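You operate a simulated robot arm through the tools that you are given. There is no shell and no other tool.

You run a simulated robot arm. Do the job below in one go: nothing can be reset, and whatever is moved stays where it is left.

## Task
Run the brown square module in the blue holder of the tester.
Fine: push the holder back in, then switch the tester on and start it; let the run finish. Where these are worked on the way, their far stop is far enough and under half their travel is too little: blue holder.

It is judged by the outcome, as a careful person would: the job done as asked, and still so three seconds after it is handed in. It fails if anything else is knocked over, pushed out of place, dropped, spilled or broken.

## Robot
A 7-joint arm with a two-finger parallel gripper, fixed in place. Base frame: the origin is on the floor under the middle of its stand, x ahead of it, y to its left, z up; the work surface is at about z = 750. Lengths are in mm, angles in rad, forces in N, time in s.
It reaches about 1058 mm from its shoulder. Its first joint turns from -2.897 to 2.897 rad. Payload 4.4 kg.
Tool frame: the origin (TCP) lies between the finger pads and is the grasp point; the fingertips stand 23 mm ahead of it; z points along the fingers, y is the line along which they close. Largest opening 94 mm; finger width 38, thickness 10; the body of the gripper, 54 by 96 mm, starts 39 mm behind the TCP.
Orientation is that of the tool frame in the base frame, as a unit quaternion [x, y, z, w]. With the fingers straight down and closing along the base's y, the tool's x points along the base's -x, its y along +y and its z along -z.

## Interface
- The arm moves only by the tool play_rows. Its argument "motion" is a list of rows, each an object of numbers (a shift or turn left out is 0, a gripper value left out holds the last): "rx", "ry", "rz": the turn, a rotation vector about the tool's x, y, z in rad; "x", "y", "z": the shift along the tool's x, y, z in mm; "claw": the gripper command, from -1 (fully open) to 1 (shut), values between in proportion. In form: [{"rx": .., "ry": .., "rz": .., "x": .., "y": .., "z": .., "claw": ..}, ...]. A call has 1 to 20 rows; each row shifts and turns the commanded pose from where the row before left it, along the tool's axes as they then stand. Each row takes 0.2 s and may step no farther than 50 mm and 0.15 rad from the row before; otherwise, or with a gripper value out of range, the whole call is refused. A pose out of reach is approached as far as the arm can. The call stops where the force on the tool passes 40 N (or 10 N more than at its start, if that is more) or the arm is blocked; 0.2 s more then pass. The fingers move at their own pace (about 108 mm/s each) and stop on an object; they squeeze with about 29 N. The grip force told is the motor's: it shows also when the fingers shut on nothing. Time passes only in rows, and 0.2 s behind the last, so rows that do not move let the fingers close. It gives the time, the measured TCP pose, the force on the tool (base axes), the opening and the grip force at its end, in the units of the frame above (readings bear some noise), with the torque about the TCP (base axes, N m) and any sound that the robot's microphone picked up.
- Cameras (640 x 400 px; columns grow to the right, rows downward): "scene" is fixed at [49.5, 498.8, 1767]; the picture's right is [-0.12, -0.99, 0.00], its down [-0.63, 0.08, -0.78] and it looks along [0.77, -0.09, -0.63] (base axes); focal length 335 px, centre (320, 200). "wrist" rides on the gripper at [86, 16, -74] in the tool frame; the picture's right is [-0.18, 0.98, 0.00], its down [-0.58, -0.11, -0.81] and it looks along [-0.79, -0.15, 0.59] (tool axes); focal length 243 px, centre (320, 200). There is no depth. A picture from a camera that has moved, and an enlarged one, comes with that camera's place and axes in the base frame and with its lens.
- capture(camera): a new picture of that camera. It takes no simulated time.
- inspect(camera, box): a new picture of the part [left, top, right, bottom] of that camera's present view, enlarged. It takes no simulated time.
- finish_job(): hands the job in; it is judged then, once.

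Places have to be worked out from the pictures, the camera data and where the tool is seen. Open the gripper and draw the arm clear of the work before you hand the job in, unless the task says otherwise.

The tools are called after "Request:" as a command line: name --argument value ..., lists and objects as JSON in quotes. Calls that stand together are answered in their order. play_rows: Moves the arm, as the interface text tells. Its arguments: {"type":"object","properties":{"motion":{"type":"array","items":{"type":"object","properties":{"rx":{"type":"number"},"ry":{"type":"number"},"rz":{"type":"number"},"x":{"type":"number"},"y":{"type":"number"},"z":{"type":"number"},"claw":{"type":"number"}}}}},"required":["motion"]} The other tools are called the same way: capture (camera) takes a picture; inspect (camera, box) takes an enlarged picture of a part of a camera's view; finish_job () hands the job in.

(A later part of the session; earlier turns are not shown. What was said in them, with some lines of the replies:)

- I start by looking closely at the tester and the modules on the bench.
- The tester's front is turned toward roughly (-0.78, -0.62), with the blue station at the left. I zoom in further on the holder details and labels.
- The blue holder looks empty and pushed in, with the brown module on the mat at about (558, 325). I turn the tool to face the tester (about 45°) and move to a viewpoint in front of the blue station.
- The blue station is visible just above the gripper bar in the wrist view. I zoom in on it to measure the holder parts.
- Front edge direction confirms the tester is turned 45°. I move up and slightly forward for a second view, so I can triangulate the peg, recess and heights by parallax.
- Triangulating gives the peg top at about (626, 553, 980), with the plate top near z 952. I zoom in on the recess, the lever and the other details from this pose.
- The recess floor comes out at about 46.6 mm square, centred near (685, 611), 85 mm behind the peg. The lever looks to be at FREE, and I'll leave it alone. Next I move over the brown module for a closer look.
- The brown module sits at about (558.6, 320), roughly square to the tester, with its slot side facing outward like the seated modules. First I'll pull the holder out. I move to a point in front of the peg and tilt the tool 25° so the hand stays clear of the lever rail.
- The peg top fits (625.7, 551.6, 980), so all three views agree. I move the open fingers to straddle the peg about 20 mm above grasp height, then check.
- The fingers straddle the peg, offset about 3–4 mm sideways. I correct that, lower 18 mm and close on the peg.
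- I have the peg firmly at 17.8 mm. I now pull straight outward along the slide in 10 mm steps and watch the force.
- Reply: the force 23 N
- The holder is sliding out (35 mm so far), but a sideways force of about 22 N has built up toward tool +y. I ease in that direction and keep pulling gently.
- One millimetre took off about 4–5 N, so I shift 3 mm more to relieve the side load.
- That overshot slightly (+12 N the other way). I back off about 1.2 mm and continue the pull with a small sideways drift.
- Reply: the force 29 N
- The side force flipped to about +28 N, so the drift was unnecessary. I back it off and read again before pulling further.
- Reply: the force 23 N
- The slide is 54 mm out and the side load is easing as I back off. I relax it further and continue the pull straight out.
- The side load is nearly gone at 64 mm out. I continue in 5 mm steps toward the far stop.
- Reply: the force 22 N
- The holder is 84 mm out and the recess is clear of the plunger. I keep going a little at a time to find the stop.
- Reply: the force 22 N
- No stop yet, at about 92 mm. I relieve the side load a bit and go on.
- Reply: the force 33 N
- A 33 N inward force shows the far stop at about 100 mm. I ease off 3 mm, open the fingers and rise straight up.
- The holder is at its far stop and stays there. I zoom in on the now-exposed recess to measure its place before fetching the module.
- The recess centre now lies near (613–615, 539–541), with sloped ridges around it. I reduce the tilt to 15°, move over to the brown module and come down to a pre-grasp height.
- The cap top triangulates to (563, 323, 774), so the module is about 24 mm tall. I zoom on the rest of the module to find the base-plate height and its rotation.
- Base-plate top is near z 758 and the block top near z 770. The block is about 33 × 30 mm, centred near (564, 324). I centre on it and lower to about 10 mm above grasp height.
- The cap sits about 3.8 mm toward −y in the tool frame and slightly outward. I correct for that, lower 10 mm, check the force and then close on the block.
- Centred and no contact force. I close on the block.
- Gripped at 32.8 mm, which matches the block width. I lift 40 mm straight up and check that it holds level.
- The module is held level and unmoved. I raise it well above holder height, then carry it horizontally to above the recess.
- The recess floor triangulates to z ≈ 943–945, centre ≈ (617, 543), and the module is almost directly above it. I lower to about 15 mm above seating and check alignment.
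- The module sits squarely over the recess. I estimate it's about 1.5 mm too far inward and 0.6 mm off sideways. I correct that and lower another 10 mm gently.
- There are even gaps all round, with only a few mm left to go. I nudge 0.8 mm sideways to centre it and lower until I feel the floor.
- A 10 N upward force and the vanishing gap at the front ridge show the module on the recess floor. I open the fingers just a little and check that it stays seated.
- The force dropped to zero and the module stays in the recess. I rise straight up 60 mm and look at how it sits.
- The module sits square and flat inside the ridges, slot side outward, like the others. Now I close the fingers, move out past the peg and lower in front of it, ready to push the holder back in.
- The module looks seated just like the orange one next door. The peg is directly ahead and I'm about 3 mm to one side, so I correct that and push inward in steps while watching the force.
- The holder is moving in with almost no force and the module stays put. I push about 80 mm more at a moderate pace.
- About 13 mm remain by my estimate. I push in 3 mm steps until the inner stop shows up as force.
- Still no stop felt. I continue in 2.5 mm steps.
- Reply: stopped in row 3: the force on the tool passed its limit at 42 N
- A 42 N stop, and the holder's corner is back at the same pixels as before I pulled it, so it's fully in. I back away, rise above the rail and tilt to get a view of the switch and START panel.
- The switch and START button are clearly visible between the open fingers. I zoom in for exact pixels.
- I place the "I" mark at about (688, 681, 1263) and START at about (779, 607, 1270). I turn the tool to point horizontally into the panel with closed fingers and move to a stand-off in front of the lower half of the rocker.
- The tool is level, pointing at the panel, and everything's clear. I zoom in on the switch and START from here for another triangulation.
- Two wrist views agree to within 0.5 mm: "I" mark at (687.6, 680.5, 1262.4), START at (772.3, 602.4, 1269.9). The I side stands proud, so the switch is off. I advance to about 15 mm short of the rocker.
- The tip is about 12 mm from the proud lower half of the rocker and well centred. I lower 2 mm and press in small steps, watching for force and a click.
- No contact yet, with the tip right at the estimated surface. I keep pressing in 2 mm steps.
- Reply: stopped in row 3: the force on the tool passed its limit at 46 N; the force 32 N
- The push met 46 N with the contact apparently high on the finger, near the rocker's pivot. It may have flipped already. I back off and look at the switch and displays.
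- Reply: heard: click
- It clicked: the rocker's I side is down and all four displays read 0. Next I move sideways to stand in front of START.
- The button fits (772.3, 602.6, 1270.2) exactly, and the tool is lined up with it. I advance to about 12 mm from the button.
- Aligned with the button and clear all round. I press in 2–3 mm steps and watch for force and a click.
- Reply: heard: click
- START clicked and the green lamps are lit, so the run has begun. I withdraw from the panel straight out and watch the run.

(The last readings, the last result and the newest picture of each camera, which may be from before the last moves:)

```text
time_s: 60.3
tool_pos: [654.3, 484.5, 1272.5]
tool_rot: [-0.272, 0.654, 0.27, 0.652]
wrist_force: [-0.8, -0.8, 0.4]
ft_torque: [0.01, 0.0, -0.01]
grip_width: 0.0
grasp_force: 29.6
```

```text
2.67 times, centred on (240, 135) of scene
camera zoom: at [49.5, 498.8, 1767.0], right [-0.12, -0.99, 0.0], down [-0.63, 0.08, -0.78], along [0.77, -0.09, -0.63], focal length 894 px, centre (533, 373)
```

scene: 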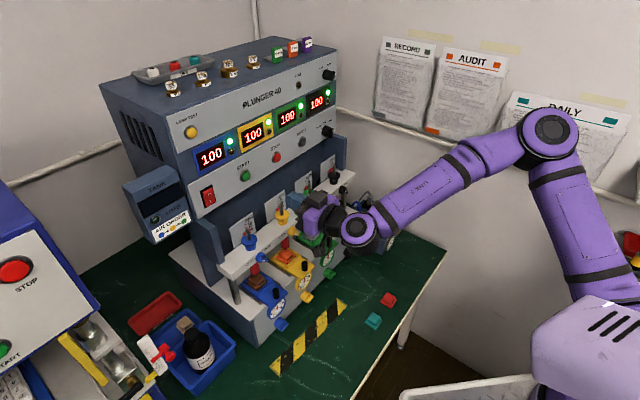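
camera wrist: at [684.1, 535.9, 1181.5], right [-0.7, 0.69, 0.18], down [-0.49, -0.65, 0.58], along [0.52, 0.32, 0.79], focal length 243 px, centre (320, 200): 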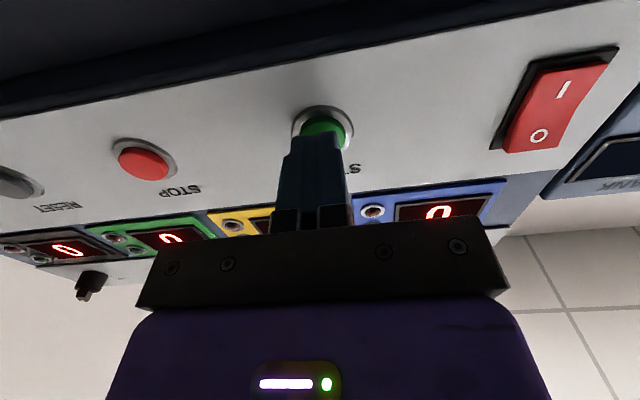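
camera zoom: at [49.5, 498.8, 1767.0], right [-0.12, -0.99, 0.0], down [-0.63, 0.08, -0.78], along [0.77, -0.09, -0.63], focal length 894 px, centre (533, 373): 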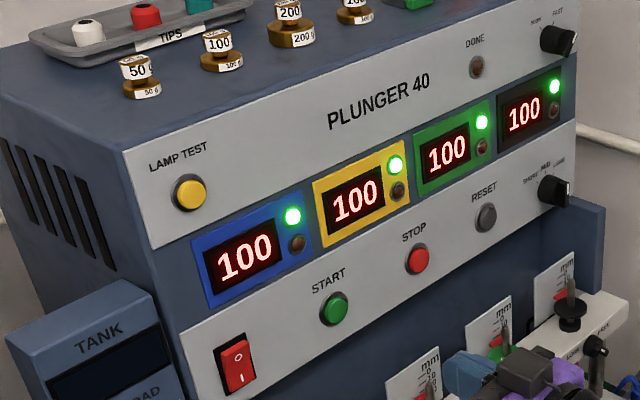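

The counters are at 100 and rising with the green lamps lit. I draw the arm farther back and let time pass.

Request:
play_rows --motion '[{"z": -40}, {"z": -40}, {"z": -40}, {"claw": -0.3}, {}, {}, {}, {}, {}, {}, {}, {}, {}, {}, {}, {}, {}, {}, {}, {}]'

Request:
inspect --camera "scene" --box '[130, 60, 350, 210]'

Request:
inspect --camera "scene" --box '[205, 205, 365, 325]'

```text
time_s: 64.5
tool_pos: [570.6, 397.3, 1270.0]
tool_rot: [-0.272, 0.654, 0.271, 0.652]
wrist_force: [-0.5, -0.4, -0.3]
ft_torque: [0.02, 0.02, 0.0]
grip_width: 61.1
grasp_force: 0.0
```

```text
2.67 times, centred on (240, 135) of scene
camera zoom: at [49.5, 498.8, 1767.0], right [-0.12, -0.99, 0.0], down [-0.63, 0.08, -0.78], along [0.77, -0.09, -0.63], focal length 894 px, centre (533, 373)
```

zoom: 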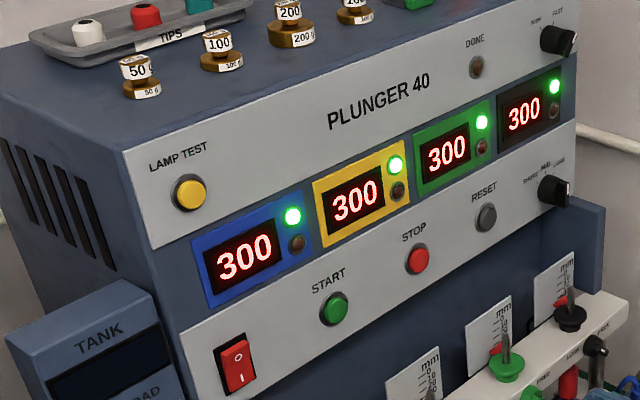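

```text
3.33 times, centred on (285, 265) of scene
camera zoom: at [49.5, 498.8, 1767.0], right [-0.12, -0.99, 0.0], down [-0.63, 0.08, -0.78], along [0.77, -0.09, -0.63], focal length 1118 px, centre (437, -17)
```

zoom: 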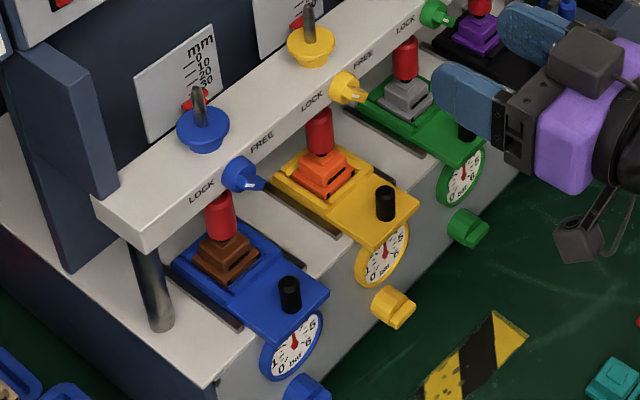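

The counters read 300 and the plungers are pressing the modules, including the brown one. I keep waiting for the DONE lamp.

Request:
play_rows --motion '[{}, {}, {}, {}, {}, {}, {}, {}, {}, {}, {}, {}, {}, {}, {}, {}, {}, {}, {}, {}]'

Request:
inspect --camera "scene" --box '[130, 60, 350, 210]'

```text
time_s: 68.7
tool_pos: [571.2, 397.9, 1269.8]
tool_rot: [-0.273, 0.654, 0.271, 0.652]
wrist_force: [-0.1, 0.6, -0.1]
ft_torque: [-0.01, 0.02, 0.03]
grip_width: 61.3
grasp_force: 0.0
```

```text
2.67 times, centred on (240, 135) of scene
camera zoom: at [49.5, 498.8, 1767.0], right [-0.12, -0.99, 0.0], down [-0.63, 0.08, -0.78], along [0.77, -0.09, -0.63], focal length 894 px, centre (533, 373)
```

zoom: 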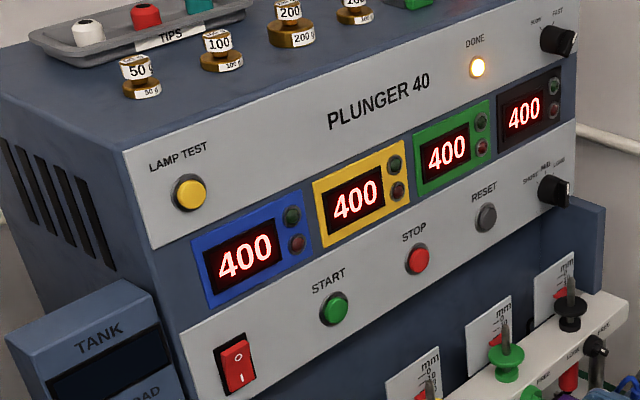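

DONE is lit at 400 on all four displays and the running lamps are off, so the run has finished. I open the gripper fully, draw back a bit more and take one last look.

Request:
play_rows --motion '[{"claw": -1, "z": -30}, {"z": -30}, {}, {}]'

Request:
capture --camera "scene"

Request:
inspect --camera "scene" --box '[205, 205, 365, 325]'

```text
time_s: 69.7
tool_pos: [528.1, 356.2, 1271.5]
tool_rot: [-0.272, 0.654, 0.27, 0.652]
wrist_force: [-0.8, 0.7, 0.6]
ft_torque: [0.02, 0.01, 0.0]
grip_width: 94.2
grasp_force: 0.0
```

```text
taken
```

scene: 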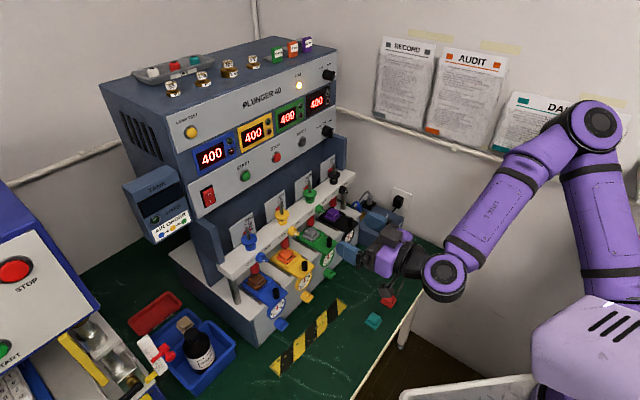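

```text
3.33 times, centred on (285, 265) of scene
camera zoom: at [49.5, 498.8, 1767.0], right [-0.12, -0.99, 0.0], down [-0.63, 0.08, -0.78], along [0.77, -0.09, -0.63], focal length 1118 px, centre (437, -17)
```

zoom: 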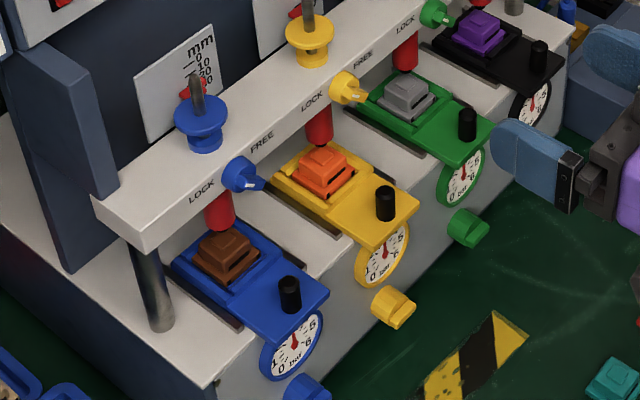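

The brown module is in the blue holder, which is fully in. The tester is on, the run finished with DONE lit, nothing else has moved, and the arm is clear with its gripper open. I hand the job in.

Request:
finish_job

```text
The job is handed in.
```

The brown square module was run in the blue holder, and the run finished. The DONE lamp came on, and all four displays stopped at 400.

- **Loading:** I pulled the blue holder out to its far stop (about 100 mm). The module went in slot side outward, like the modules in the other holders, and I pushed the holder back in until it stopped.
- **Running:** I pressed the rocker to "I", which clicked and lit the displays. Then I pressed START and waited for DONE.
- **Also ran:** START set off all four stations, so the modules already in the yellow, green and black holders were run too.
- **As left:** The tester is still switched on. The brown module is in the blue holder, and nothing else looked disturbed in the last pictures. The arm is drawn back with the gripper open.
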